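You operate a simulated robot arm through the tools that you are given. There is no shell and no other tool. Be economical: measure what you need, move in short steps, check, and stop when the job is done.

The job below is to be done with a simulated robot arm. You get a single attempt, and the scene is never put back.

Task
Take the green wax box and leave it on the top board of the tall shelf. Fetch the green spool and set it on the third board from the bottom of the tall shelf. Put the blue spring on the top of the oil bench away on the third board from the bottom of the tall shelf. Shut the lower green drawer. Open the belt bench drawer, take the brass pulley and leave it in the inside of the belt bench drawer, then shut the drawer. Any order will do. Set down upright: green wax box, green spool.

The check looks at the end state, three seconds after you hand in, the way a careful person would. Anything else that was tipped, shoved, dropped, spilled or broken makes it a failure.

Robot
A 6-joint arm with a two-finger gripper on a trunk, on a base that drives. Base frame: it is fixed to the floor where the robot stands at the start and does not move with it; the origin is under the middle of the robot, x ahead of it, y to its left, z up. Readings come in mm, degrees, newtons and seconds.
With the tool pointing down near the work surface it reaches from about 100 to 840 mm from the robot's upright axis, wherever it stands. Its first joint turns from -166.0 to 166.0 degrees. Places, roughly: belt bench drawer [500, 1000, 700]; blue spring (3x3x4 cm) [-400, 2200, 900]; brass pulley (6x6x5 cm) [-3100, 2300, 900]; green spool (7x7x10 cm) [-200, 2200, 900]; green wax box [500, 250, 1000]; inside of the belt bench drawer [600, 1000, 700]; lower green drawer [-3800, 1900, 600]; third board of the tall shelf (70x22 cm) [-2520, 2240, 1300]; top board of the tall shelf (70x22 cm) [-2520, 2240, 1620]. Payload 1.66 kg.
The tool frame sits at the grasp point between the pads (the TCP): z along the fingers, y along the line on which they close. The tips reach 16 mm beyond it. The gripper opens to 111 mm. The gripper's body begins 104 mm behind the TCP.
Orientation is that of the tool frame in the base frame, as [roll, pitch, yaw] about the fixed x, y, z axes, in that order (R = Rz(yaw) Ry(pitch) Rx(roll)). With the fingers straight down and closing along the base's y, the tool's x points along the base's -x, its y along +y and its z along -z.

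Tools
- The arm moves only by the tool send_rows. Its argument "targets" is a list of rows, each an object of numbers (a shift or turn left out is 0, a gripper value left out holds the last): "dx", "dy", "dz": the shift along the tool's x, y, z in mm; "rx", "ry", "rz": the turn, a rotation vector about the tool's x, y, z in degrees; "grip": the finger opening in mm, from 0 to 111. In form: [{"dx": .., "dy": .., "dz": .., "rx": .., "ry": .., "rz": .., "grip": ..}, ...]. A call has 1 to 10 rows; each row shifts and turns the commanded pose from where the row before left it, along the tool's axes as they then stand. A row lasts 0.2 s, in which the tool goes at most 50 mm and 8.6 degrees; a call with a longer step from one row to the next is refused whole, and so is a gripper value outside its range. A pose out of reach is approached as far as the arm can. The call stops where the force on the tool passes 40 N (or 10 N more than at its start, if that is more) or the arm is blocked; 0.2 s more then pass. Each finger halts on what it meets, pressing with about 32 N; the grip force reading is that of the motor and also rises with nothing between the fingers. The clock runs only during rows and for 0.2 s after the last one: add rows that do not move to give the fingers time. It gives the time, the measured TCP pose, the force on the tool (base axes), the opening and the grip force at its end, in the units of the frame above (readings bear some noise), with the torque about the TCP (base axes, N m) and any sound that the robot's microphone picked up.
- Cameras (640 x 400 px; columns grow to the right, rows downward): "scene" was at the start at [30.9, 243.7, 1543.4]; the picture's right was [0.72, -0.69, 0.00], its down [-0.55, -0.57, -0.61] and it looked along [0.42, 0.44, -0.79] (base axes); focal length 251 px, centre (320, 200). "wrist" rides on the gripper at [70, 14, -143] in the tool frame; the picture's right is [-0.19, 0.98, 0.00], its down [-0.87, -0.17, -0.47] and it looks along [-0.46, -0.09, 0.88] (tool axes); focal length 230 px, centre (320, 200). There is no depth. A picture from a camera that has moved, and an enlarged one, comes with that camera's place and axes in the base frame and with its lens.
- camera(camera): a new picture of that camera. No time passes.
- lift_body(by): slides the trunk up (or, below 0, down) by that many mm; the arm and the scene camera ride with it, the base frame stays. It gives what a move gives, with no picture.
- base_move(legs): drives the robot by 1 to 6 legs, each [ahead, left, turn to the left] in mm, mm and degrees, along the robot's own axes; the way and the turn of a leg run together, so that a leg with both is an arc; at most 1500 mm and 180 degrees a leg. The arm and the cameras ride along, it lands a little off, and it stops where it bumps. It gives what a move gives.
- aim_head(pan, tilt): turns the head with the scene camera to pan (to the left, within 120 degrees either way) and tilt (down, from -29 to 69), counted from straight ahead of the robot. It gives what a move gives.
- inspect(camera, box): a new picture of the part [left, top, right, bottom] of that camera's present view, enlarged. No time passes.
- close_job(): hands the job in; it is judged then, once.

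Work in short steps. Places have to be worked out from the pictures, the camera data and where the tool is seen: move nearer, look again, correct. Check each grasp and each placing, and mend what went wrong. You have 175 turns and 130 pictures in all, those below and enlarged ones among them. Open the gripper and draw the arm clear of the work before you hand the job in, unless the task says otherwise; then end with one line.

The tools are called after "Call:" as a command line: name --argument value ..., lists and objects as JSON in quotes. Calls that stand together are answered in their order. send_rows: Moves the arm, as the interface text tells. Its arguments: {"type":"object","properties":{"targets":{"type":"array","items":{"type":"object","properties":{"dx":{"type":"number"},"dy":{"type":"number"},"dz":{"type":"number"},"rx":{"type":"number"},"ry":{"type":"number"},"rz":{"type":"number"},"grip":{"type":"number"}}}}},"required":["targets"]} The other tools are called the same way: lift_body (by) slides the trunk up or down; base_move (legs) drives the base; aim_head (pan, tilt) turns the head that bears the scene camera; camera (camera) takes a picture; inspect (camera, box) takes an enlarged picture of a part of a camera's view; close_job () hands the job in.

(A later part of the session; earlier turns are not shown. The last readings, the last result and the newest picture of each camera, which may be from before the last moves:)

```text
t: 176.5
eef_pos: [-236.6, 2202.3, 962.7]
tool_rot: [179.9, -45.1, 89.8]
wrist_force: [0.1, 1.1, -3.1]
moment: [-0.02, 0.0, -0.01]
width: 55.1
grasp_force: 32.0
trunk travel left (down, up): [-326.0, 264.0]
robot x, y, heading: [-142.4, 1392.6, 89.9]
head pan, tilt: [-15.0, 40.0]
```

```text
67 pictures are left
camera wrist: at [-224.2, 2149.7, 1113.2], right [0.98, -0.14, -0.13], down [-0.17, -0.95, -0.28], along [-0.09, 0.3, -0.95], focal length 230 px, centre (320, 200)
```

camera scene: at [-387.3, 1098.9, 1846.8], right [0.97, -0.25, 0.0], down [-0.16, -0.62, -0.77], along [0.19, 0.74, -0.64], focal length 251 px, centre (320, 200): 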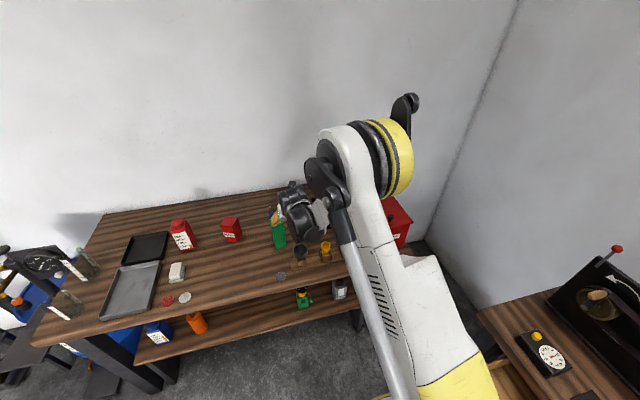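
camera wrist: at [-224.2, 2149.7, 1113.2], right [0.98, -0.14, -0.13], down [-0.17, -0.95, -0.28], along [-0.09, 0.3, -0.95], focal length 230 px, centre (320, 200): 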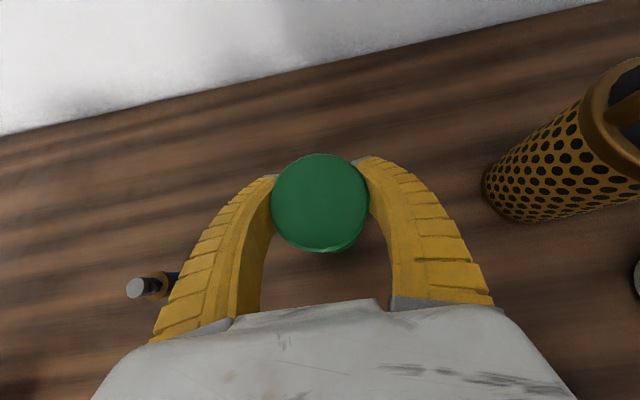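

Gripped at 55 mm. I lift 150 mm by trunk and check the spool.

Call:
lift_body --by 150

Call:
camera --camera "wrist"

```text
t: 178.2
eef_pos: [-235.9, 2202.9, 1112.5]
tool_rot: [-180.0, -45.0, 89.8]
wrist_force: [-0.5, -0.3, -5.8]
moment: [0.06, -0.02, 0.01]
width: 52.7
grasp_force: 31.6
trunk travel left (down, up): [-476.0, 114.0]
robot x, y, heading: [-140.9, 1392.5, 90.2]
head pan, tilt: [-15.0, 40.0]
```

```text
66 pictures are left
camera wrist: at [-224.2, 2150.1, 1262.7], right [0.98, -0.14, -0.13], down [-0.17, -0.95, -0.28], along [-0.09, 0.3, -0.95], focal length 230 px, centre (320, 200)
```

wrist: 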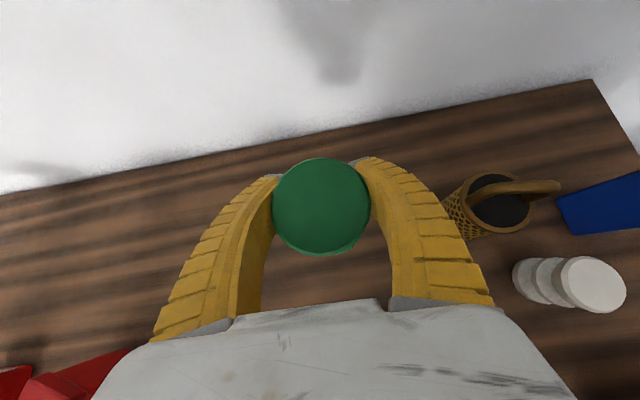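

The opening shrank slightly, so I look at the grip from the side with the scene camera.

Call:
aim_head --pan 0 --tilt 35

Call:
inspect --camera "scene" --box '[200, 100, 440, 300]'

Call:
inspect --camera "wrist" --box '[240, 130, 400, 280]'

```text
t: 179.0
eef_pos: [-235.3, 2202.0, 1112.8]
tool_rot: [-179.9, -45.0, 89.8]
wrist_force: [0.1, 0.4, -5.5]
moment: [0.07, 0.0, 0.01]
width: 52.7
grasp_force: 32.4
trunk travel left (down, up): [-476.0, 114.0]
robot x, y, heading: [-141.8, 1388.8, 89.9]
head pan, tilt: [0.0, 35.0]
```

```text
2.00 times, centred on (320, 200) of scene
camera zoom: at [-333.5, 1461.6, 1894.3], right [1.0, 0.0, 0.0], down [0.0, -0.57, -0.82], along [0.0, 0.82, -0.57], focal length 502 px, centre (320, 200)
```

zoom: 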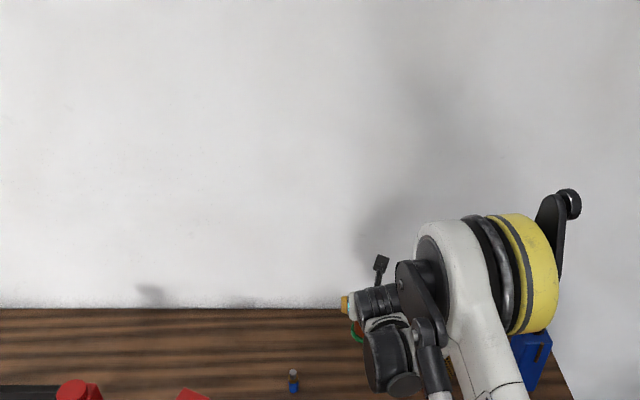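

```text
2.67 times, centred on (320, 205) of wrist
camera zoom: at [-224.1, 2150.1, 1263.0], right [0.98, -0.14, -0.13], down [-0.17, -0.95, -0.28], along [-0.09, 0.3, -0.95], focal length 614 px, centre (320, 187)
```

zoom: 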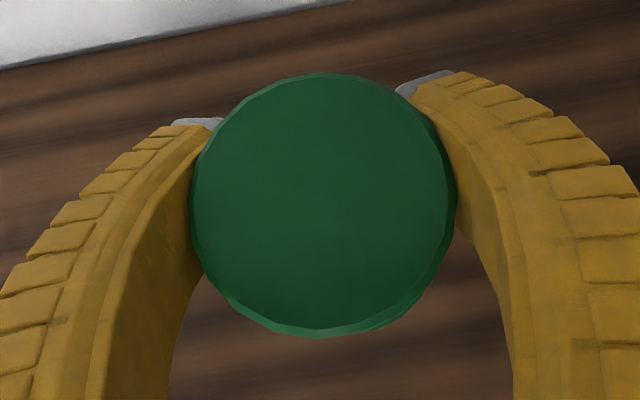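

The pads hold the flange ahead of its centre line, which is a weak grip. I set the spool back down, release, pull back 12 mm and grip again.

Call:
lift_body --by -149

Call:
send_rows --targets '[{"grip": 70}, {"grip": 85}, {}, {"dx": -9, "dz": -9}, {}, {}]'

Call:
inspect --camera "wrist" --box '[220, 110, 420, 270]'

```text
t: 180.7
eef_pos: [-235.8, 2203.1, 963.7]
tool_rot: [180.0, -45.0, 89.8]
wrist_force: [-0.2, 0.0, -4.9]
moment: [0.07, 0.02, -0.02]
width: 52.4
grasp_force: 31.8
trunk travel left (down, up): [-327.0, 263.0]
robot x, y, heading: [-143.5, 1397.6, 90.0]
head pan, tilt: [0.0, 35.0]
```

```text
t: 182.1
eef_pos: [-235.4, 2188.4, 963.3]
tool_rot: [-180.0, -45.0, 89.9]
wrist_force: [0.4, -0.1, -0.1]
moment: [0.0, 0.02, -0.03]
width: 86.3
grasp_force: 1.2
trunk travel left (down, up): [-327.0, 263.0]
robot x, y, heading: [-144.1, 1391.0, 90.2]
head pan, tilt: [0.0, 35.0]
```

```text
2.50 times, centred on (320, 190) of wrist
camera zoom: at [-224.3, 2136.4, 1114.6], right [0.98, -0.14, -0.13], down [-0.17, -0.95, -0.28], along [-0.09, 0.3, -0.95], focal length 575 px, centre (320, 225)
```

zoom: 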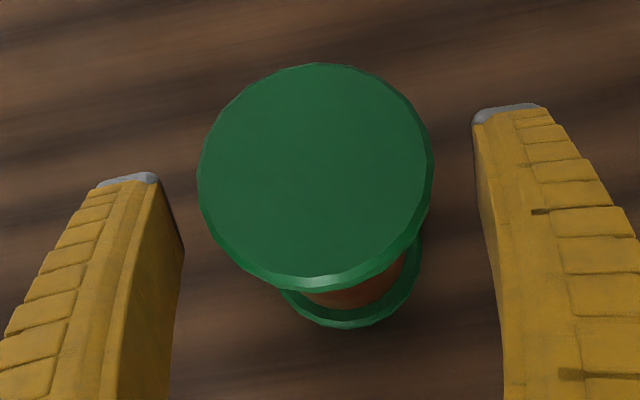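

The spool stands upright, centre y ≈ 2196, and the pads now span its diameter. I close and lift again.

Call:
send_rows --targets '[{"grip": 60}, {"grip": 45}, {}, {}]'

Call:
lift_body --by 150

Call:
inspect --camera "wrist" --box '[220, 110, 420, 270]'

```text
t: 183.1
eef_pos: [-236.5, 2188.3, 963.9]
tool_rot: [-180.0, -44.9, 89.8]
wrist_force: [0.7, 1.0, -0.3]
moment: [0.02, -0.06, -0.01]
width: 59.4
grasp_force: 32.1
trunk travel left (down, up): [-327.0, 263.0]
robot x, y, heading: [-142.3, 1394.2, 90.2]
head pan, tilt: [0.0, 35.0]
```

```text
t: 184.9
eef_pos: [-236.3, 2188.5, 1112.4]
tool_rot: [-180.0, -45.0, 89.8]
wrist_force: [0.7, 0.1, -6.3]
moment: [-0.04, 0.0, 0.01]
width: 59.2
grasp_force: 32.3
trunk travel left (down, up): [-477.0, 113.0]
robot x, y, heading: [-145.7, 1392.9, 90.3]
head pan, tilt: [0.0, 35.0]
```

```text
2.50 times, centred on (320, 190) of wrist
camera zoom: at [-224.3, 2137.2, 1264.0], right [0.98, -0.14, -0.13], down [-0.17, -0.95, -0.28], along [-0.09, 0.3, -0.95], focal length 575 px, centre (320, 225)
```

zoom: 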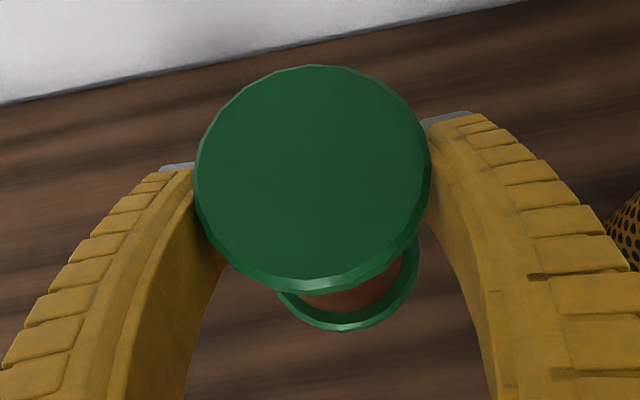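

The spool is firm at 59 mm and upright. I raise it clear of the bottles, back off and drive to the shelf.

Call:
lift_body --by 113

Call:
send_rows --targets '[{"dx": 14, "dz": -14}, {"dx": 14, "dz": -14}, {"dx": 14, "dz": -14}, {}, {}]'

Call:
base_move --legs '[[-490, 0, -0.2], [0, 1090, 0], [0, 1074, 0]]'

Call:
aim_head --pan 0 --tilt 25

Call:
camera --camera "scene"

```text
t: 186.3
eef_pos: [-235.8, 2188.4, 1226.7]
tool_rot: [179.9, -44.9, 89.8]
wrist_force: [-1.1, 1.1, -6.3]
moment: [-0.03, 0.01, -0.02]
width: 59.3
grasp_force: 31.8
trunk travel left (down, up): [-590.0, 0.0]
robot x, y, heading: [-146.5, 1392.5, 90.0]
head pan, tilt: [0.0, 35.0]
```

```text
t: 187.5
eef_pos: [-236.1, 2188.6, 1286.1]
tool_rot: [-180.0, -45.0, 89.8]
wrist_force: [-1.1, -0.1, -6.9]
moment: [-0.02, 0.03, -0.03]
width: 59.5
grasp_force: 31.8
trunk travel left (down, up): [-590.0, 0.0]
robot x, y, heading: [-147.3, 1396.0, 90.0]
head pan, tilt: [0.0, 35.0]
```

```text
t: 200.7
eef_pos: [-2401.1, 1708.2, 1285.5]
tool_rot: [-179.9, -45.0, 90.0]
wrist_force: [1.2, -0.1, -6.0]
moment: [-0.03, 0.03, 0.01]
width: 60.0
grasp_force: 32.1
trunk travel left (down, up): [-590.0, 0.0]
robot x, y, heading: [-2305.5, 914.0, 90.5]
head pan, tilt: [0.0, 35.0]
```

```text
t: 201.4
eef_pos: [-2400.2, 1708.7, 1286.0]
tool_rot: [179.9, -45.0, 90.0]
wrist_force: [-0.2, 0.5, -6.0]
moment: [-0.01, 0.02, 0.0]
width: 56.1
grasp_force: 32.1
trunk travel left (down, up): [-590.0, 0.0]
robot x, y, heading: [-2302.5, 910.6, 90.1]
head pan, tilt: [0.0, 25.0]
```

```text
61 pictures are left
camera scene: at [-2495.6, 984.3, 2024.0], right [1.0, 0.0, 0.0], down [0.0, -0.42, -0.91], along [0.0, 0.91, -0.42], focal length 251 px, centre (320, 200)
```

scene: 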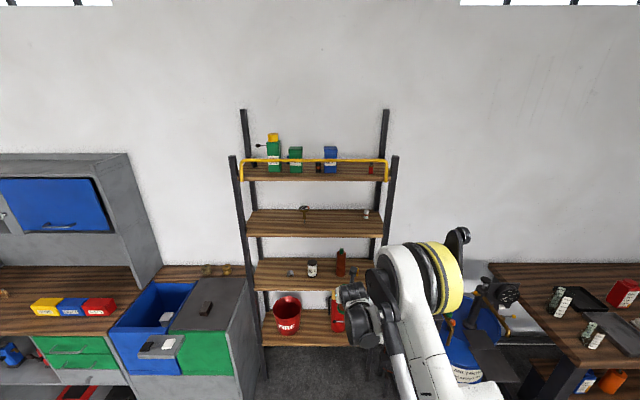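

The grip width changed a little, so I check the spool in the wrist view, then draw the arm up and back along its axis to gain height.

Call:
send_rows --targets '[{"dz": -30}, {"dz": -30}, {"dz": -30}, {"dz": -30}, {"dz": -30}, {"dz": -30}, {"dz": -30}, {}, {}]'

Call:
camera --camera "wrist"

```text
t: 203.4
eef_pos: [-2399.6, 1557.7, 1437.2]
tool_rot: [180.0, -45.0, 90.0]
wrist_force: [0.3, -0.1, -5.7]
moment: [-0.01, 0.02, 0.01]
width: 55.9
grasp_force: 31.7
trunk travel left (down, up): [-590.0, 0.0]
robot x, y, heading: [-2304.0, 914.1, 90.2]
head pan, tilt: [0.0, 25.0]
```

```text
60 pictures are left
camera wrist: at [-2388.4, 1506.6, 1586.8], right [0.98, -0.14, -0.13], down [-0.17, -0.95, -0.28], along [-0.09, 0.3, -0.95], focal length 230 px, centre (320, 200)
```

wrist: 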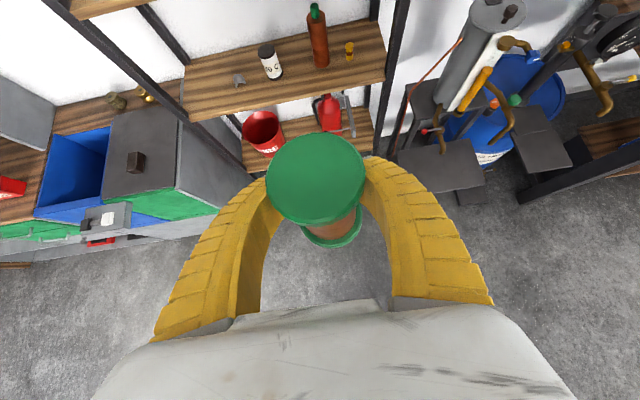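

The spool hangs upright. I drive ahead 380 mm and look at the third board's height.

Call:
base_move --legs '[[380, 0, 0]]'

Call:
aim_head --pan 0 --tilt 35

Call:
camera --camera "scene"

Call:
camera --camera "wrist"

```text
t: 205.8
eef_pos: [-2407.1, 1936.1, 1435.2]
tool_rot: [179.9, -45.0, 90.2]
wrist_force: [-0.4, 0.0, -4.5]
moment: [-0.04, -0.03, 0.0]
width: 55.9
grasp_force: 32.0
trunk travel left (down, up): [-590.0, 0.0]
robot x, y, heading: [-2302.4, 1290.7, 90.3]
head pan, tilt: [0.0, 25.0]
```

```text
t: 206.6
eef_pos: [-2405.7, 1935.4, 1437.2]
tool_rot: [180.0, -45.0, 90.2]
wrist_force: [-0.6, -0.4, -6.0]
moment: [-0.04, -0.01, 0.0]
width: 55.8
grasp_force: 31.8
trunk travel left (down, up): [-590.0, 0.0]
robot x, y, heading: [-2307.5, 1291.6, 90.3]
head pan, tilt: [0.0, 35.0]
```

```text
59 pictures are left
camera scene: at [-2498.3, 1356.9, 2008.3], right [1.0, 0.01, 0.0], down [0.01, -0.57, -0.82], along [-0.01, 0.82, -0.57], focal length 251 px, centre (320, 200)
```

scene: 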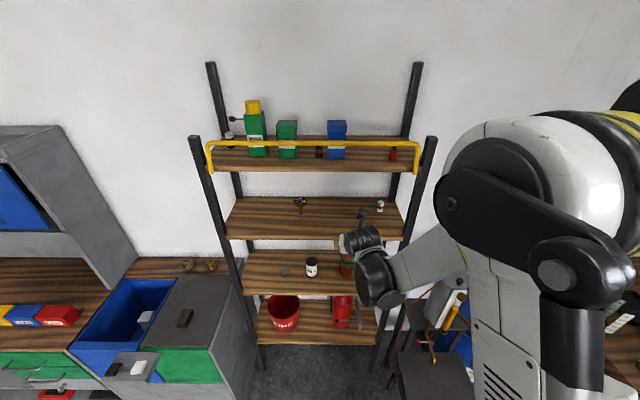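

```text
58 pictures are left
camera wrist: at [-2393.7, 1884.6, 1586.3], right [0.98, -0.13, -0.13], down [-0.16, -0.95, -0.28], along [-0.09, 0.29, -0.95], focal length 230 px, centre (320, 200)
```

wrist: 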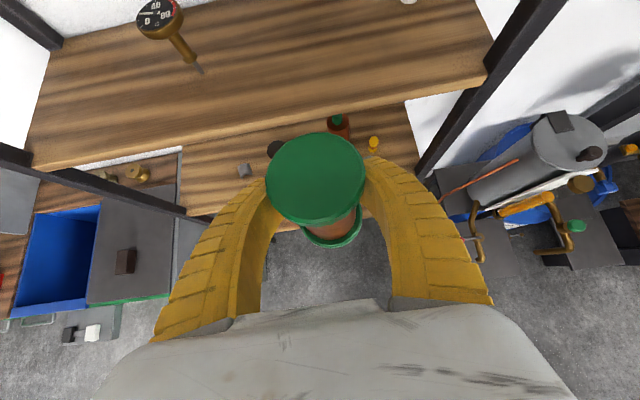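

The third board is at z ≈ 1300 with its front edge at y ≈ 2110. I lower to enter just above the board, keeping the wrist camera below the top board, and drive in to put the spool's centre at y ≈ 2166.

Call:
lift_body --by -22

Call:
base_move --legs '[[140, 0, 0]]'

Call:
camera --camera "wrist"

Call:
inspect --camera "scene" --box '[220, 160, 460, 310]'

```text
t: 207.2
eef_pos: [-2405.4, 1934.8, 1413.2]
tool_rot: [-179.9, -45.1, 90.2]
wrist_force: [-1.0, 0.7, -6.1]
moment: [-0.03, -0.01, -0.01]
width: 55.6
grasp_force: 32.1
trunk travel left (down, up): [-568.0, 22.0]
robot x, y, heading: [-2305.5, 1291.2, 90.2]
head pan, tilt: [0.0, 35.0]
```

```text
t: 208.6
eef_pos: [-2409.4, 2075.5, 1413.7]
tool_rot: [179.9, -45.0, 90.5]
wrist_force: [-0.2, 0.0, -6.7]
moment: [-0.02, -0.01, 0.01]
width: 56.0
grasp_force: 32.0
trunk travel left (down, up): [-568.0, 22.0]
robot x, y, heading: [-2305.3, 1428.5, 91.0]
head pan, tilt: [0.0, 35.0]
```

```text
57 pictures are left
camera wrist: at [-2397.0, 2023.9, 1564.5], right [0.98, -0.13, -0.13], down [-0.16, -0.95, -0.28], along [-0.09, 0.29, -0.95], focal length 230 px, centre (320, 200)
```

wrist: 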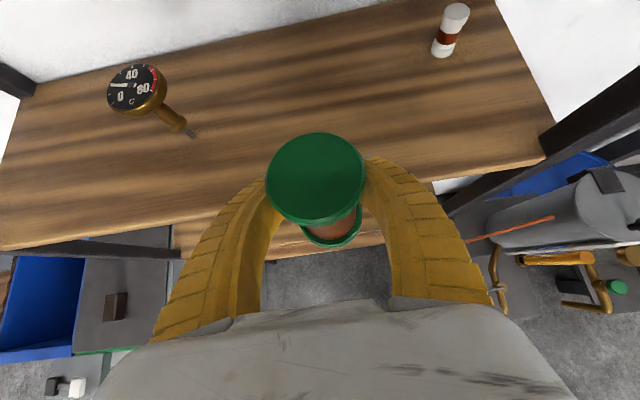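

```text
2.67 times, centred on (340, 235) of scene
camera zoom: at [-2499.9, 1495.9, 1986.4], right [1.0, 0.01, 0.0], down [0.01, -0.57, -0.82], along [-0.01, 0.82, -0.57], focal length 669 px, centre (267, 107)
```

zoom: 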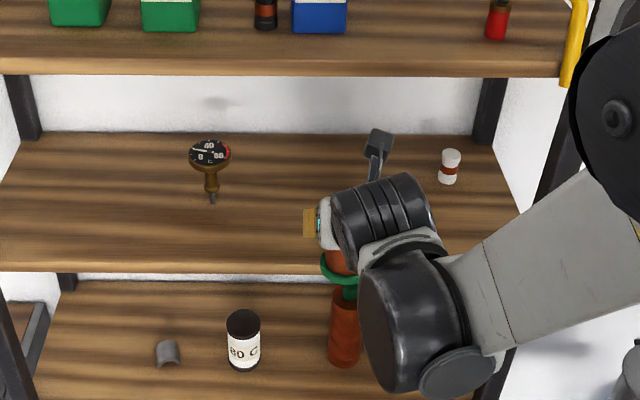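

Clear on all sides. I drive the last 85 mm in.

Call:
base_move --legs '[[85, 0, -0.5]]'

Call:
camera --camera "wrist"

Call:
inspect --camera "scene" --box '[260, 160, 460, 310]'

```text
t: 209.7
eef_pos: [-2404.6, 2160.8, 1413.3]
tool_rot: [-180.0, -44.9, 90.0]
wrist_force: [-0.2, 0.4, -6.1]
moment: [-0.07, 0.01, -0.02]
width: 55.6
grasp_force: 31.5
trunk travel left (down, up): [-568.0, 22.0]
robot x, y, heading: [-2308.7, 1515.6, 90.6]
head pan, tilt: [0.0, 35.0]
```

```text
55 pictures are left
camera wrist: at [-2393.1, 2110.1, 1563.7], right [0.98, -0.14, -0.13], down [-0.17, -0.95, -0.28], along [-0.09, 0.29, -0.95], focal length 230 px, centre (320, 200)
```

wrist: 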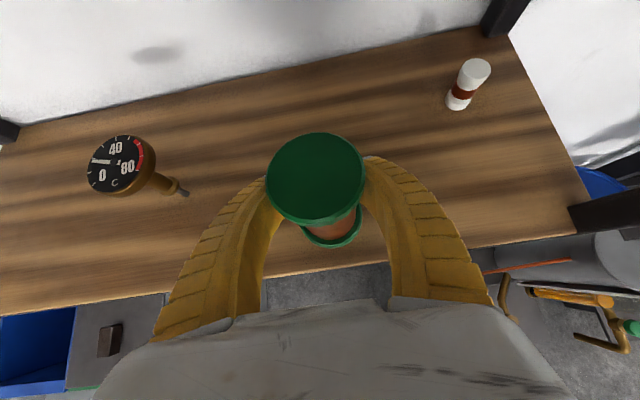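

```text
2.67 times, centred on (360, 235) of scene
camera zoom: at [-2500.1, 1583.4, 1986.2], right [1.0, 0.0, 0.0], down [0.0, -0.57, -0.82], along [0.0, 0.82, -0.57], focal length 669 px, centre (213, 107)
```

zoom: 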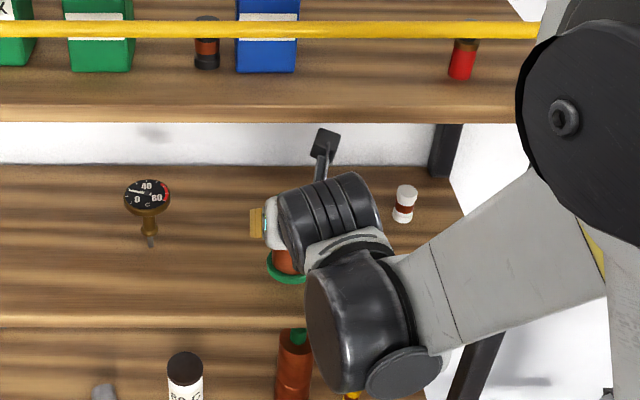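

The spool is wholly over the board, about 25 mm behind the edge. I lower in small steps until it touches.

Call:
send_rows --targets '[{"dx": -4, "dz": 4}, {"dx": -3, "dz": 3}, {"dx": -2, "dz": 2}, {}]'

Call:
send_rows --targets '[{"dx": -1.5, "dz": 1.5}, {"dx": -1.5, "dz": 1.5}, {}]'

```text
t: 210.7
eef_pos: [-2405.4, 2159.4, 1400.5]
tool_rot: [-180.0, -44.9, 90.0]
wrist_force: [-0.1, 0.2, -6.3]
moment: [-0.02, 0.01, -0.06]
width: 55.6
grasp_force: 31.8
trunk travel left (down, up): [-568.0, 22.0]
robot x, y, heading: [-2308.8, 1512.3, 90.3]
head pan, tilt: [0.0, 35.0]
```

```text
t: 211.4
eef_pos: [-2405.4, 2159.2, 1396.9]
tool_rot: [180.0, -45.0, 90.0]
wrist_force: [-0.9, -0.7, -5.3]
moment: [0.03, 0.01, 0.0]
width: 55.8
grasp_force: 31.5
trunk travel left (down, up): [-568.0, 22.0]
robot x, y, heading: [-2307.5, 1513.1, 90.5]
head pan, tilt: [0.0, 35.0]
```

No contact yet; I continue in small steps.

Call:
send_rows --targets '[{"dx": -1.5, "dz": 1.5}, {"dx": -1.5, "dz": 1.5}, {"dx": -1.5, "dz": 1.5}, {}]'

Call:
camera --camera "wrist"

```text
t: 212.4
eef_pos: [-2404.8, 2160.1, 1390.5]
tool_rot: [180.0, -45.0, 90.0]
wrist_force: [-1.2, 0.0, -5.9]
moment: [-0.04, 0.04, 0.02]
width: 55.5
grasp_force: 31.9
trunk travel left (down, up): [-568.0, 22.0]
robot x, y, heading: [-2306.5, 1514.4, 90.2]
head pan, tilt: [0.0, 35.0]
```

```text
53 pictures are left
camera wrist: at [-2393.1, 2108.1, 1541.1], right [0.98, -0.14, -0.13], down [-0.17, -0.95, -0.28], along [-0.09, 0.3, -0.95], focal length 230 px, centre (320, 200)
```

wrist: 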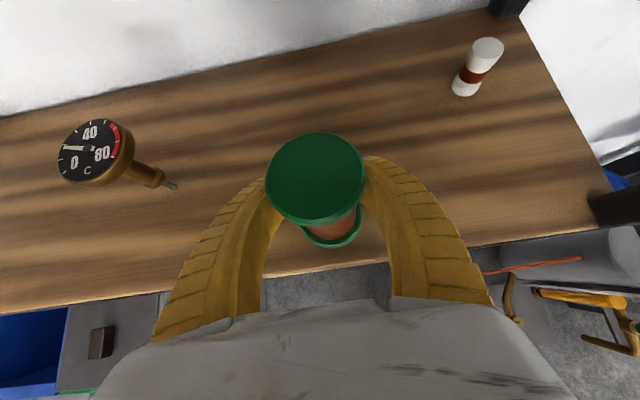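

Still in the air. I keep lowering, about 13 mm more at most, and watch for contact.

Call:
send_rows --targets '[{"dx": -1.5, "dz": 1.5}, {"dx": -1.5, "dz": 1.5}, {"dx": -1.5, "dz": 1.5}, {}]'

Call:
send_rows --targets '[{"dx": -1.5, "dz": 1.5}, {"dx": -1.5, "dz": 1.5}, {}]'

```text
t: 213.4
eef_pos: [-2406.3, 2159.5, 1383.0]
tool_rot: [-180.0, -45.0, 90.0]
wrist_force: [-0.2, -0.2, -6.2]
moment: [-0.02, 0.01, 0.01]
width: 55.9
grasp_force: 32.1
trunk travel left (down, up): [-568.0, 22.0]
robot x, y, heading: [-2306.2, 1513.9, 90.3]
head pan, tilt: [0.0, 35.0]
```

```text
t: 214.2
eef_pos: [-2404.6, 2158.4, 1379.3]
tool_rot: [-179.9, -45.0, 90.0]
wrist_force: [-0.8, 0.4, -5.4]
moment: [0.05, 0.02, -0.01]
width: 55.8
grasp_force: 32.4
trunk travel left (down, up): [-568.0, 22.0]
robot x, y, heading: [-2311.9, 1514.7, 90.3]
head pan, tilt: [0.0, 35.0]
```

I look from the side to judge the remaining gap.

Call:
inspect --camera "scene" --box '[310, 200, 420, 290]'

Call:
send_rows --targets '[{"dx": -1.5, "dz": 1.5}, {"dx": -1.5, "dz": 1.5}, {"dx": -1, "dz": 1}, {}]'

```text
4.44 times, centred on (365, 245) of scene
camera zoom: at [-2500.0, 1581.4, 1986.3], right [1.0, 0.0, 0.0], down [0.0, -0.57, -0.82], along [0.0, 0.82, -0.57], focal length 1115 px, centre (120, 0)
```

zoom: 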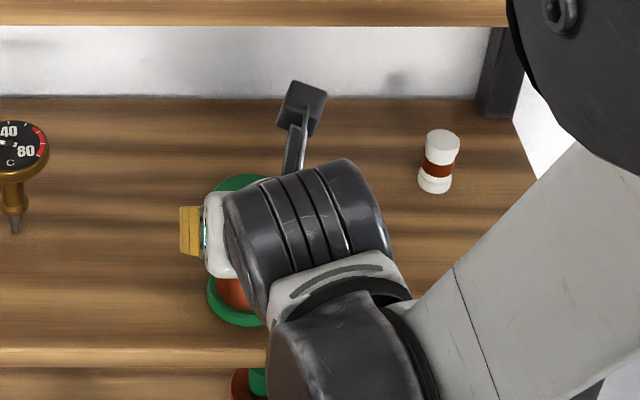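

```text
t: 215.2
eef_pos: [-2405.4, 2159.4, 1376.3]
tool_rot: [-180.0, -45.1, 89.9]
wrist_force: [-0.2, -0.3, 12.9]
moment: [0.57, 0.06, 0.01]
width: 54.9
grasp_force: 32.1
trunk travel left (down, up): [-568.0, 22.0]
robot x, y, heading: [-2307.9, 1515.1, 90.2]
head pan, tilt: [0.0, 35.0]
```

Contact (13 N). I ease up slightly and open slowly so the spool settles flat.

Call:
send_rows --targets '[{"dx": 1, "dz": -1}, {"grip": 58}, {"grip": 62}, {"grip": 70}, {"grip": 85}, {}]'

Call:
camera --camera "wrist"

```text
t: 216.7
eef_pos: [-2404.4, 2159.4, 1374.9]
tool_rot: [-179.9, -45.0, 89.9]
wrist_force: [0.2, -0.3, 0.0]
moment: [0.03, -0.05, 0.01]
width: 86.2
grasp_force: 0.6
trunk travel left (down, up): [-568.0, 22.0]
robot x, y, heading: [-2312.5, 1509.5, 90.4]
head pan, tilt: [0.0, 35.0]
```

```text
51 pictures are left
camera wrist: at [-2392.5, 2108.4, 1526.5], right [0.98, -0.14, -0.13], down [-0.17, -0.95, -0.28], along [-0.09, 0.3, -0.95], focal length 230 px, centre (320, 200)
```

wrist: 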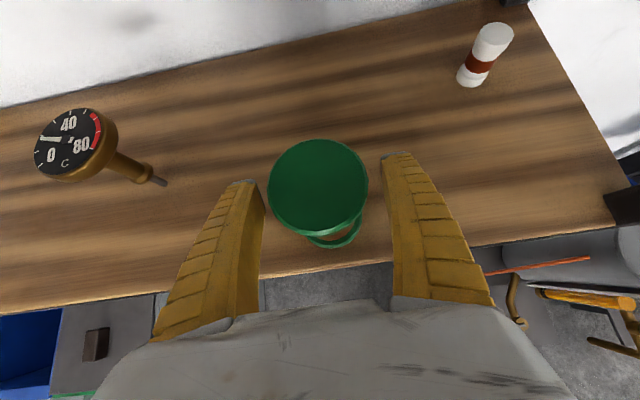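

The spool stands upright and free. I withdraw along the tool axis, then back the base off and check.

Call:
send_rows --targets '[{"dz": -20}, {"dz": -30}, {"dz": -30}, {}]'

Call:
base_move --legs '[[-400, 0, -0.3]]'

Call:
inspect --camera "scene" --box '[200, 100, 460, 300]'

```text
t: 217.7
eef_pos: [-2407.1, 2104.5, 1433.8]
tool_rot: [-180.0, -44.9, 90.0]
wrist_force: [-0.1, 1.3, 0.5]
moment: [-0.01, 0.04, -0.01]
width: 86.3
grasp_force: 0.8
trunk travel left (down, up): [-568.0, 22.0]
robot x, y, heading: [-2306.3, 1515.2, 90.3]
head pan, tilt: [0.0, 35.0]
```

```text
t: 220.1
eef_pos: [-2401.2, 1712.9, 1432.8]
tool_rot: [180.0, -45.0, 89.9]
wrist_force: [-0.9, -0.2, -0.4]
moment: [0.02, 0.02, -0.02]
width: 86.1
grasp_force: 0.7
trunk travel left (down, up): [-568.0, 22.0]
robot x, y, heading: [-2304.5, 1124.3, 90.0]
head pan, tilt: [0.0, 35.0]
```

```text
2.00 times, centred on (330, 200) of scene
camera zoom: at [-2498.9, 1190.0, 1986.3], right [1.0, 0.0, 0.0], down [0.0, -0.57, -0.82], along [0.0, 0.82, -0.57], focal length 502 px, centre (300, 200)
```

zoom: 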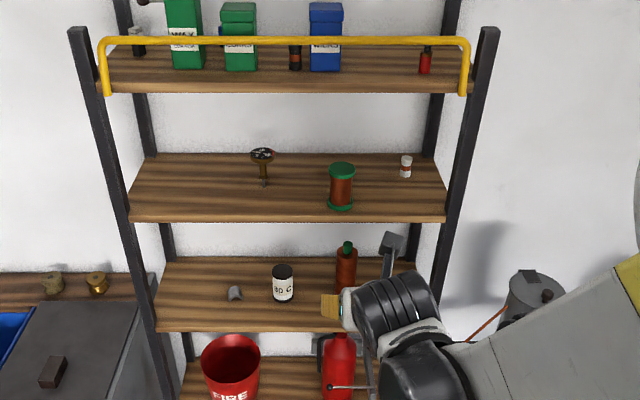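

The spool is placed well. Next is the blue spring: I drive back to the oil bench at x ≈ −392, high above everything, and set a steeper tilt so the wrist passes above the green bottle.

Call:
base_move --legs '[[-220, 0, 0], [0, -1000, 0], [0, -1010, 0], [400, 0, 0]]'

Call:
send_rows --targets '[{"ry": -7}, {"ry": -7}, {}, {}]'

Call:
lift_body --by -150

Call:
camera --camera "wrist"

```text
t: 233.5
eef_pos: [-389.0, 1881.8, 1433.4]
tool_rot: [-180.0, -45.0, 89.2]
wrist_force: [0.3, -0.1, -0.1]
moment: [-0.02, -0.01, -0.02]
width: 86.0
grasp_force: 0.6
trunk travel left (down, up): [-568.0, 22.0]
robot x, y, heading: [-299.2, 1292.3, 89.2]
head pan, tilt: [0.0, 35.0]
```

```text
t: 234.5
eef_pos: [-387.9, 1882.8, 1433.2]
tool_rot: [180.0, -30.8, 89.4]
wrist_force: [-0.1, 0.4, -0.4]
moment: [0.0, -0.02, 0.02]
width: 86.4
grasp_force: 1.0
trunk travel left (down, up): [-568.0, 22.0]
robot x, y, heading: [-300.3, 1292.3, 89.4]
head pan, tilt: [0.0, 35.0]
```

```text
t: 236.2
eef_pos: [-388.3, 1881.6, 1283.8]
tool_rot: [180.0, -31.0, 89.3]
wrist_force: [-0.2, 0.1, -0.1]
moment: [-0.01, 0.02, -0.02]
width: 86.1
grasp_force: 0.5
trunk travel left (down, up): [-418.0, 172.0]
robot x, y, heading: [-300.3, 1292.3, 89.5]
head pan, tilt: [0.0, 35.0]
```

```text
49 pictures are left
camera wrist: at [-377.2, 1868.1, 1441.9], right [0.98, -0.18, -0.1], down [-0.18, -0.98, -0.04], along [-0.09, 0.06, -0.99], focal length 230 px, centre (320, 200)
```

wrist: 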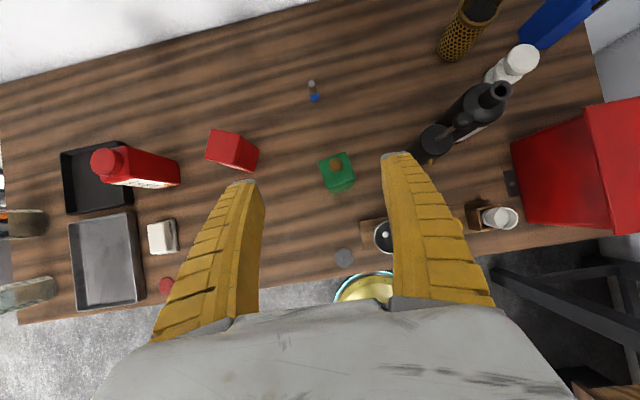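

The spring reads (−395, 2154). I drive up, extend the arm at height past the green bottle, then lower by trunk.

Call:
base_move --legs '[[118, 0, 0.6]]'

Call:
send_rows --targets '[{"dx": 24, "dz": 14.5}, {"dx": 24, "dz": 14.5}, {"dx": 24, "dz": 14.5}, {"dx": 24, "dz": 14.5}, {}, {}]'

Call:
lift_body --by -260

Call:
camera --camera "wrist"

```text
t: 237.4
eef_pos: [-394.0, 1997.7, 1281.2]
tool_rot: [-180.0, -30.9, 89.8]
wrist_force: [0.6, 0.0, 0.1]
moment: [-0.07, -0.03, 0.0]
width: 86.1
grasp_force: 1.3
trunk travel left (down, up): [-418.0, 172.0]
robot x, y, heading: [-298.4, 1408.8, 90.1]
head pan, tilt: [0.0, 35.0]
```

```text
t: 238.8
eef_pos: [-393.2, 2108.0, 1283.0]
tool_rot: [179.9, -30.9, 89.7]
wrist_force: [0.4, 0.6, 0.4]
moment: [0.0, -0.03, 0.03]
width: 86.1
grasp_force: 1.2
trunk travel left (down, up): [-418.0, 172.0]
robot x, y, heading: [-295.3, 1403.8, 89.9]
head pan, tilt: [0.0, 35.0]
```

```text
t: 241.5
eef_pos: [-393.2, 2109.1, 1022.6]
tool_rot: [-180.0, -31.0, 89.8]
wrist_force: [-0.1, -0.4, -0.4]
moment: [-0.02, -0.02, 0.01]
width: 86.2
grasp_force: 1.2
trunk travel left (down, up): [-158.0, 432.0]
robot x, y, heading: [-299.0, 1410.6, 90.0]
head pan, tilt: [0.0, 35.0]
```

```text
48 pictures are left
camera wrist: at [-382.0, 2095.3, 1181.6], right [0.98, -0.17, -0.1], down [-0.17, -0.98, -0.04], along [-0.09, 0.06, -0.99], focal length 230 px, centre (320, 200)
```

wrist: 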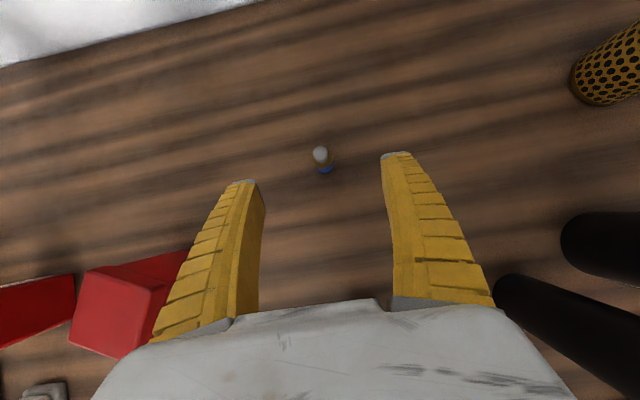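

The spring is dead ahead at (−395, 2156). I go in to TCP z ≈ 920.

Call:
send_rows --targets '[{"dx": -16, "dy": -2}, {"dz": 30}, {"dz": 30}, {"dz": 20}, {"dz": 15}, {"dz": 14}, {}]'

Call:
camera --camera "wrist"

```text
t: 243.1
eef_pos: [-394.9, 2150.3, 920.8]
tool_rot: [-180.0, -31.0, 89.8]
wrist_force: [-0.6, 0.0, -0.3]
moment: [-0.01, -0.04, -0.02]
width: 86.3
grasp_force: 0.2
trunk travel left (down, up): [-158.0, 432.0]
robot x, y, heading: [-300.4, 1409.2, 90.0]
head pan, tilt: [0.0, 35.0]
```

```text
47 pictures are left
camera wrist: at [-383.4, 2137.2, 1079.7], right [0.98, -0.17, -0.1], down [-0.17, -0.98, -0.04], along [-0.09, 0.06, -0.99], focal length 230 px, centre (320, 200)
```

wrist: 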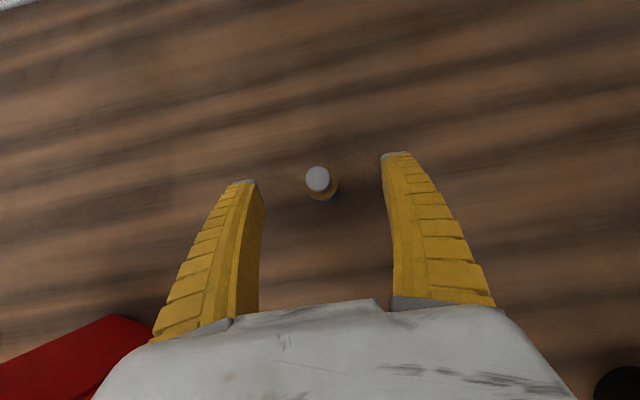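

The spring is centred; I nudge forward 5 mm and close.

Call:
send_rows --targets '[{"dx": 3, "dz": 6}, {}, {"grip": 40}, {"grip": 15}, {"grip": 15}, {}]'

Call:
lift_body --by 150

Call:
camera --camera "wrist"

```text
t: 244.5
eef_pos: [-395.4, 2155.4, 919.7]
tool_rot: [180.0, -31.1, 89.8]
wrist_force: [0.1, -0.3, 1.8]
moment: [0.03, 0.05, 0.0]
width: 17.3
grasp_force: 32.0
trunk travel left (down, up): [-158.0, 432.0]
robot x, y, heading: [-301.7, 1406.4, 89.9]
head pan, tilt: [0.0, 35.0]
```

```text
t: 246.3
eef_pos: [-395.1, 2155.4, 1067.3]
tool_rot: [179.9, -31.1, 89.7]
wrist_force: [0.5, 0.9, -0.6]
moment: [-0.01, 0.0, -0.01]
width: 16.6
grasp_force: 32.0
trunk travel left (down, up): [-308.0, 282.0]
robot x, y, heading: [-298.0, 1407.1, 89.8]
head pan, tilt: [0.0, 35.0]
```

```text
46 pictures are left
camera wrist: at [-383.9, 2143.2, 1226.0], right [0.98, -0.17, -0.1], down [-0.17, -0.98, -0.04], along [-0.09, 0.06, -0.99], focal length 230 px, centre (320, 200)
```

wrist: 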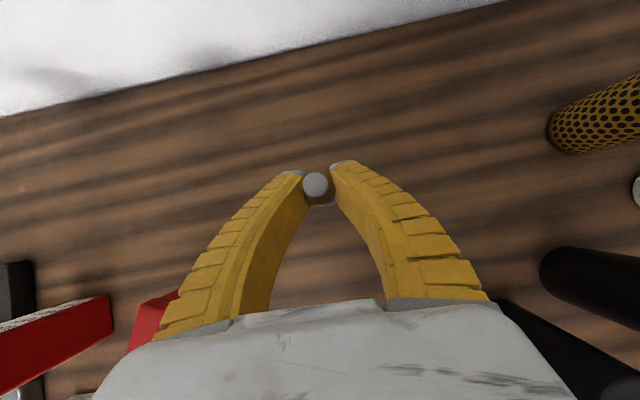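

The spring is held. I tighten, raise fully and drive back to the shelf, aiming for the free left part of the third board (x ≈ −2720).

Call:
send_rows --targets '[{"grip": 5}, {}]'

Call:
lift_body --by 280

Call:
base_move --legs '[[-510, 0, 0], [0, 1160, 0], [0, 1165, 0], [260, 0, 0]]'

Call:
camera --camera "wrist"

Call:
camera --camera "scene"

```text
t: 246.9
eef_pos: [-396.4, 2155.0, 1067.3]
tool_rot: [-180.0, -31.0, 89.8]
wrist_force: [0.1, 0.1, -0.8]
moment: [-0.01, 0.03, -0.02]
width: 16.5
grasp_force: 31.9
trunk travel left (down, up): [-308.0, 282.0]
robot x, y, heading: [-302.9, 1408.1, 90.4]
head pan, tilt: [0.0, 35.0]
```

```text
t: 249.7
eef_pos: [-395.1, 2156.6, 1347.1]
tool_rot: [180.0, -31.0, 89.8]
wrist_force: [-0.5, -0.5, -0.9]
moment: [0.02, 0.0, 0.03]
width: 16.0
grasp_force: 31.9
trunk travel left (down, up): [-588.0, 2.0]
robot x, y, heading: [-294.8, 1405.8, 89.7]
head pan, tilt: [0.0, 35.0]
```

```text
t: 265.1
eef_pos: [-2726.9, 1894.4, 1347.7]
tool_rot: [180.0, -31.0, 90.3]
wrist_force: [-0.7, 0.8, -1.3]
moment: [-0.03, 0.02, -0.01]
width: 15.4
grasp_force: 32.1
trunk travel left (down, up): [-588.0, 2.0]
robot x, y, heading: [-2619.5, 1146.7, 90.5]
head pan, tilt: [0.0, 35.0]
```

```text
45 pictures are left
camera wrist: at [-2715.3, 1881.2, 1506.1], right [0.98, -0.16, -0.1], down [-0.16, -0.99, -0.04], along [-0.09, 0.06, -0.99], focal length 230 px, centre (320, 200)
```

wrist: 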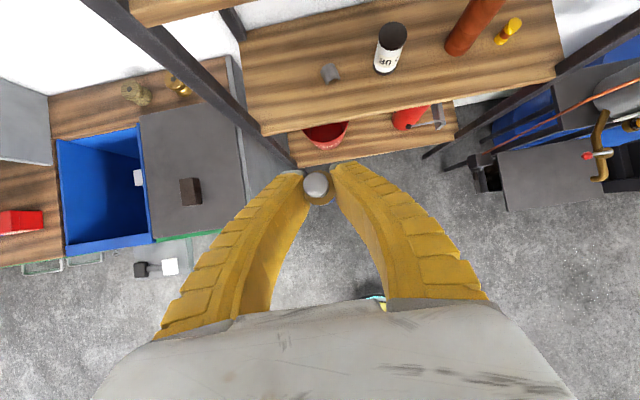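

```text
44 pictures are left
camera scene: at [-2815.0, 1212.2, 2006.4], right [1.0, 0.01, 0.0], down [0.01, -0.57, -0.82], along [-0.01, 0.82, -0.57], focal length 251 px, centre (320, 200)
```

scene: 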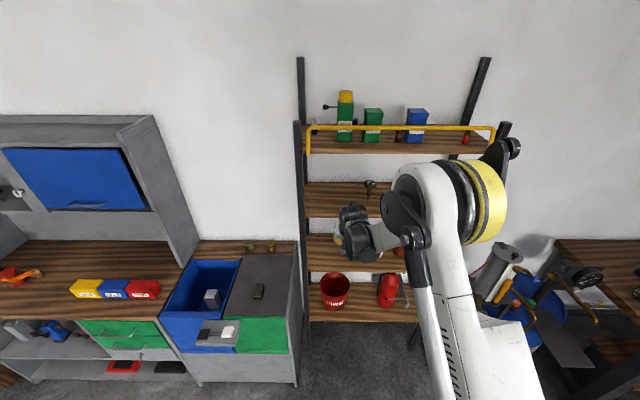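

All clear. I lift 6 mm more and drive in so the spring ends at y ≈ 2160.

Call:
send_rows --targets '[{"dx": 3, "dz": -5}, {}]'

Call:
base_move --legs '[[150, 0, -0.4]]'

Call:
camera --camera "wrist"

```text
t: 265.7
eef_pos: [-2726.8, 1895.2, 1352.7]
tool_rot: [-180.0, -30.9, 90.2]
wrist_force: [-0.1, 0.9, -1.0]
moment: [-0.02, -0.01, 0.02]
width: 15.0
grasp_force: 31.6
trunk travel left (down, up): [-588.0, 2.0]
robot x, y, heading: [-2619.9, 1145.4, 90.4]
head pan, tilt: [0.0, 35.0]
```

```text
t: 267.1
eef_pos: [-2722.4, 2040.2, 1353.3]
tool_rot: [179.9, -31.0, 89.9]
wrist_force: [0.0, -0.5, -0.7]
moment: [-0.01, 0.01, 0.0]
width: 15.1
grasp_force: 31.5
trunk travel left (down, up): [-588.0, 2.0]
robot x, y, heading: [-2623.8, 1292.2, 90.0]
head pan, tilt: [0.0, 35.0]
```

```text
43 pictures are left
camera wrist: at [-2711.1, 2027.4, 1512.1], right [0.98, -0.16, -0.1], down [-0.17, -0.98, -0.04], along [-0.09, 0.06, -0.99], focal length 230 px, centre (320, 200)
```

wrist: 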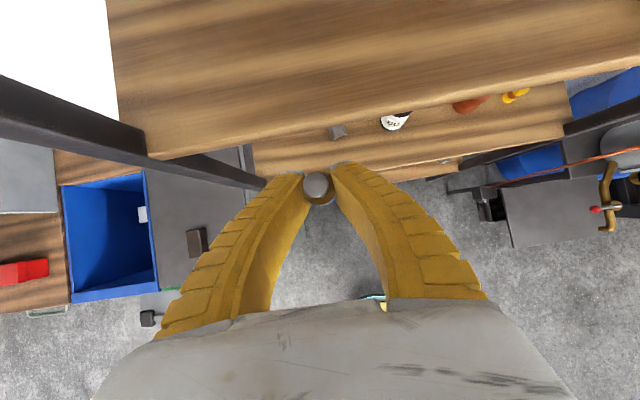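

The board's edge is at y ≈ 2100, as expected. I drive in 125 mm.

Call:
base_move --legs '[[125, 0, 0]]'

Call:
send_rows --targets '[{"dx": -2.6, "dz": 4.3}, {"dx": -2.6, "dz": 4.3}, {"dx": -1, "dz": 1.7}, {}]'

Call:
camera --camera "wrist"

```text
t: 268.4
eef_pos: [-2725.9, 2162.2, 1353.8]
tool_rot: [179.9, -31.0, 90.1]
wrist_force: [-0.1, 0.5, -1.2]
moment: [0.0, 0.0, -0.05]
width: 15.1
grasp_force: 31.1
trunk travel left (down, up): [-588.0, 2.0]
robot x, y, heading: [-2626.2, 1413.8, 90.3]
head pan, tilt: [0.0, 35.0]
```

```text
t: 269.4
eef_pos: [-2725.5, 2163.5, 1341.8]
tool_rot: [180.0, -31.0, 90.0]
wrist_force: [1.0, -0.9, -0.8]
moment: [0.0, 0.01, 0.0]
width: 15.2
grasp_force: 31.4
trunk travel left (down, up): [-588.0, 2.0]
robot x, y, heading: [-2625.3, 1417.3, 90.4]
head pan, tilt: [0.0, 35.0]
```

```text
42 pictures are left
camera wrist: at [-2713.7, 2149.8, 1499.8], right [0.98, -0.16, -0.1], down [-0.17, -0.99, -0.04], along [-0.09, 0.06, -0.99], focal length 230 px, centre (320, 200)
```

wrist: 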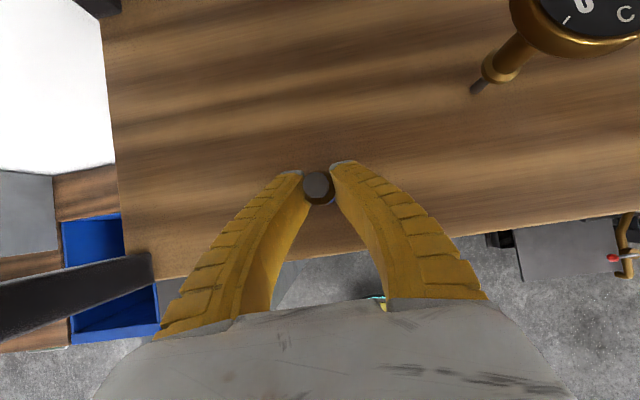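

Over the board. I lower gently to contact.

Call:
send_rows --targets '[{"dx": -1, "dz": 1.7}, {"dx": -1, "dz": 1.7}, {"dx": -1, "dz": 1.7}, {}]'

Call:
send_rows --targets '[{"dx": -1, "dz": 1.7}, {"dx": -0.5, "dz": 0.9}, {}]'

```text
t: 270.4
eef_pos: [-2725.3, 2161.1, 1336.7]
tool_rot: [-179.9, -31.1, 90.1]
wrist_force: [-1.8, 7.6, 23.8]
moment: [0.16, -0.02, 0.03]
width: 17.9
grasp_force: 32.2
trunk travel left (down, up): [-588.0, 2.0]
robot x, y, heading: [-2622.7, 1416.6, 90.4]
head pan, tilt: [0.0, 35.0]
```

```text
t: 271.1
eef_pos: [-2725.8, 2161.2, 1333.6]
tool_rot: [179.9, -31.0, 90.0]
wrist_force: [-0.5, 5.8, 23.2]
moment: [0.07, 0.01, 0.01]
width: 19.6
grasp_force: 32.2
trunk travel left (down, up): [-588.0, 2.0]
robot x, y, heading: [-2625.2, 1417.8, 90.3]
head pan, tilt: [0.0, 35.0]
```

Contact is made. I ease up 3 mm and open in steps.

Call:
send_rows --targets '[{"dx": 1.5, "dz": -2.6}, {"grip": 24}, {"grip": 32}, {"grip": 60}, {}, {}]'

Call:
camera --camera "wrist"

```text
t: 272.6
eef_pos: [-2725.4, 2163.2, 1335.3]
tool_rot: [180.0, -31.0, 90.1]
wrist_force: [0.5, -0.1, 0.1]
moment: [-0.04, 0.03, -0.02]
width: 62.0
grasp_force: 1.2
trunk travel left (down, up): [-588.0, 2.0]
robot x, y, heading: [-2626.5, 1416.6, 90.6]
head pan, tilt: [0.0, 35.0]
```

```text
41 pictures are left
camera wrist: at [-2713.9, 2150.0, 1494.3], right [0.98, -0.16, -0.1], down [-0.17, -0.99, -0.04], along [-0.09, 0.06, -0.99], focal length 230 px, centre (320, 200)
```

wrist: 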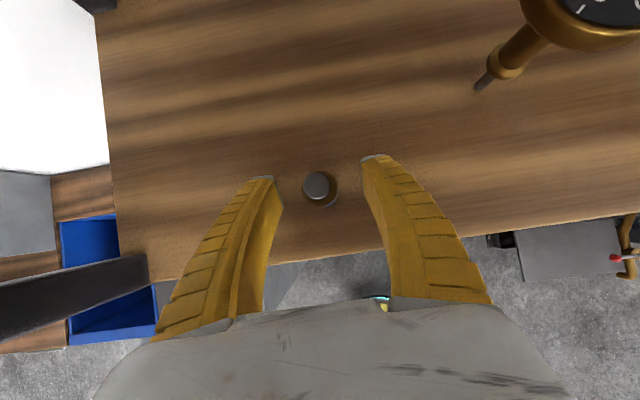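

The spring stands on the board. I withdraw along the tool axis, back off, and look at the pulleys.

Call:
send_rows --targets '[{"dz": -15}, {"dz": -20}, {"dz": -15}, {}]'

Call:
base_move --legs '[[-420, 0, -0.5]]'

Call:
aim_head --pan 10 --tilt 40

Call:
camera --camera "scene"

Call:
inspect --camera "scene" --box '[180, 100, 420, 260]'

```text
t: 273.6
eef_pos: [-2726.0, 2138.9, 1377.5]
tool_rot: [-180.0, -31.1, 90.1]
wrist_force: [1.2, 1.0, 0.0]
moment: [-0.01, 0.01, 0.01]
width: 62.0
grasp_force: 1.2
trunk travel left (down, up): [-588.0, 2.0]
robot x, y, heading: [-2628.4, 1415.7, 90.3]
head pan, tilt: [0.0, 35.0]
```

```text
t: 276.1
eef_pos: [-2718.2, 1721.4, 1378.2]
tool_rot: [-179.9, -31.1, 89.6]
wrist_force: [-1.1, -0.1, -0.4]
moment: [-0.01, -0.02, -0.04]
width: 62.2
grasp_force: 1.8
trunk travel left (down, up): [-588.0, 2.0]
robot x, y, heading: [-2625.5, 998.6, 90.2]
head pan, tilt: [0.0, 35.0]
```

```text
t: 276.9
eef_pos: [-2717.8, 1721.6, 1379.2]
tool_rot: [180.0, -31.1, 89.5]
wrist_force: [0.7, 0.4, -0.2]
moment: [-0.03, 0.02, -0.02]
width: 61.9
grasp_force: 1.4
trunk travel left (down, up): [-588.0, 2.0]
robot x, y, heading: [-2625.7, 995.4, 90.0]
head pan, tilt: [10.0, 40.0]
```

```text
40 pictures are left
camera scene: at [-2829.4, 1060.5, 1998.8], right [0.99, 0.17, 0.0], down [0.11, -0.63, -0.77], along [-0.13, 0.75, -0.64], focal length 251 px, centre (320, 200)
```

scene: 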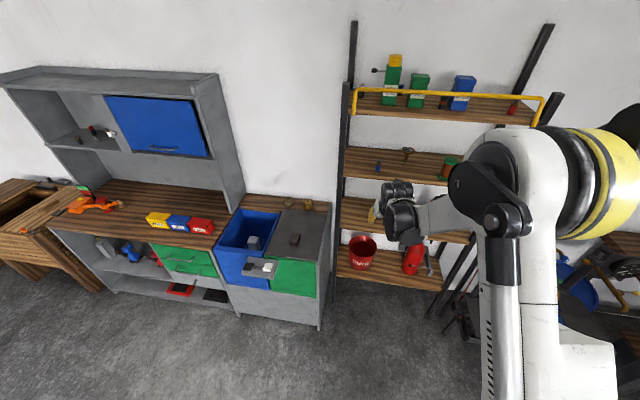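

```text
2.50 times, centred on (300, 180) of scene
camera zoom: at [-2829.4, 1060.5, 1998.8], right [0.99, 0.17, 0.0], down [0.11, -0.63, -0.77], along [-0.13, 0.75, -0.64], focal length 627 px, centre (370, 250)
```

zoom: 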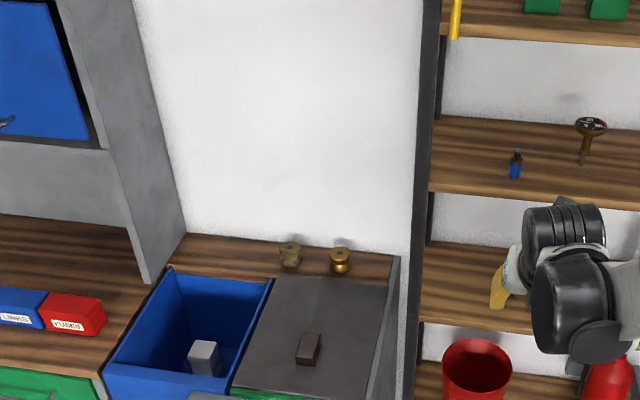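

Both spool and spring are in place. The shiny right-hand one is the brass pulley, at about (−3124, 2294). I steepen the tool, drive over, lower, and look.

Call:
send_rows --targets '[{"ry": -6.4, "grip": 100}, {"ry": -6.4}, {"ry": -6.4}, {}]'

Call:
base_move --legs '[[0, 400, 0.3], [430, 0, 0]]'

Call:
lift_body --by -200

Call:
camera --camera "wrist"

```text
t: 277.9
eef_pos: [-2717.9, 1720.9, 1379.1]
tool_rot: [180.0, -11.7, 89.7]
wrist_force: [0.9, -0.5, 0.2]
moment: [0.0, 0.03, -0.03]
width: 100.6
grasp_force: 0.6
trunk travel left (down, up): [-588.0, 2.0]
robot x, y, heading: [-2625.7, 998.2, 89.8]
head pan, tilt: [10.0, 40.0]
```

```text
t: 282.6
eef_pos: [-3137.2, 2142.7, 1378.7]
tool_rot: [-180.0, -11.8, 90.6]
wrist_force: [0.6, -0.3, -0.4]
moment: [-0.04, -0.01, 0.01]
width: 100.6
grasp_force: 0.9
trunk travel left (down, up): [-588.0, 2.0]
robot x, y, heading: [-3028.8, 1421.1, 91.1]
head pan, tilt: [10.0, 40.0]
```

```text
t: 284.7
eef_pos: [-3137.9, 2142.8, 1179.6]
tool_rot: [-179.9, -11.9, 90.6]
wrist_force: [0.7, -0.2, 0.4]
moment: [0.03, -0.04, -0.02]
width: 100.7
grasp_force: 0.2
trunk travel left (down, up): [-388.0, 202.0]
robot x, y, heading: [-3029.5, 1417.2, 90.8]
head pan, tilt: [10.0, 40.0]
```

```text
38 pictures are left
camera wrist: at [-3126.1, 2181.7, 1333.3], right [0.98, -0.18, -0.04], down [-0.16, -0.95, 0.29], along [-0.09, -0.27, -0.96], focal length 230 px, centre (320, 200)
```

wrist: 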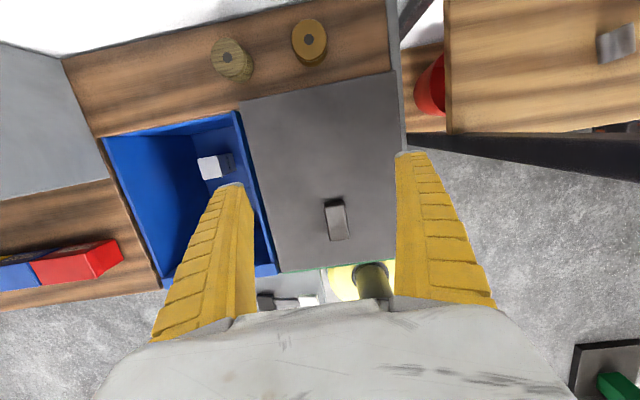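

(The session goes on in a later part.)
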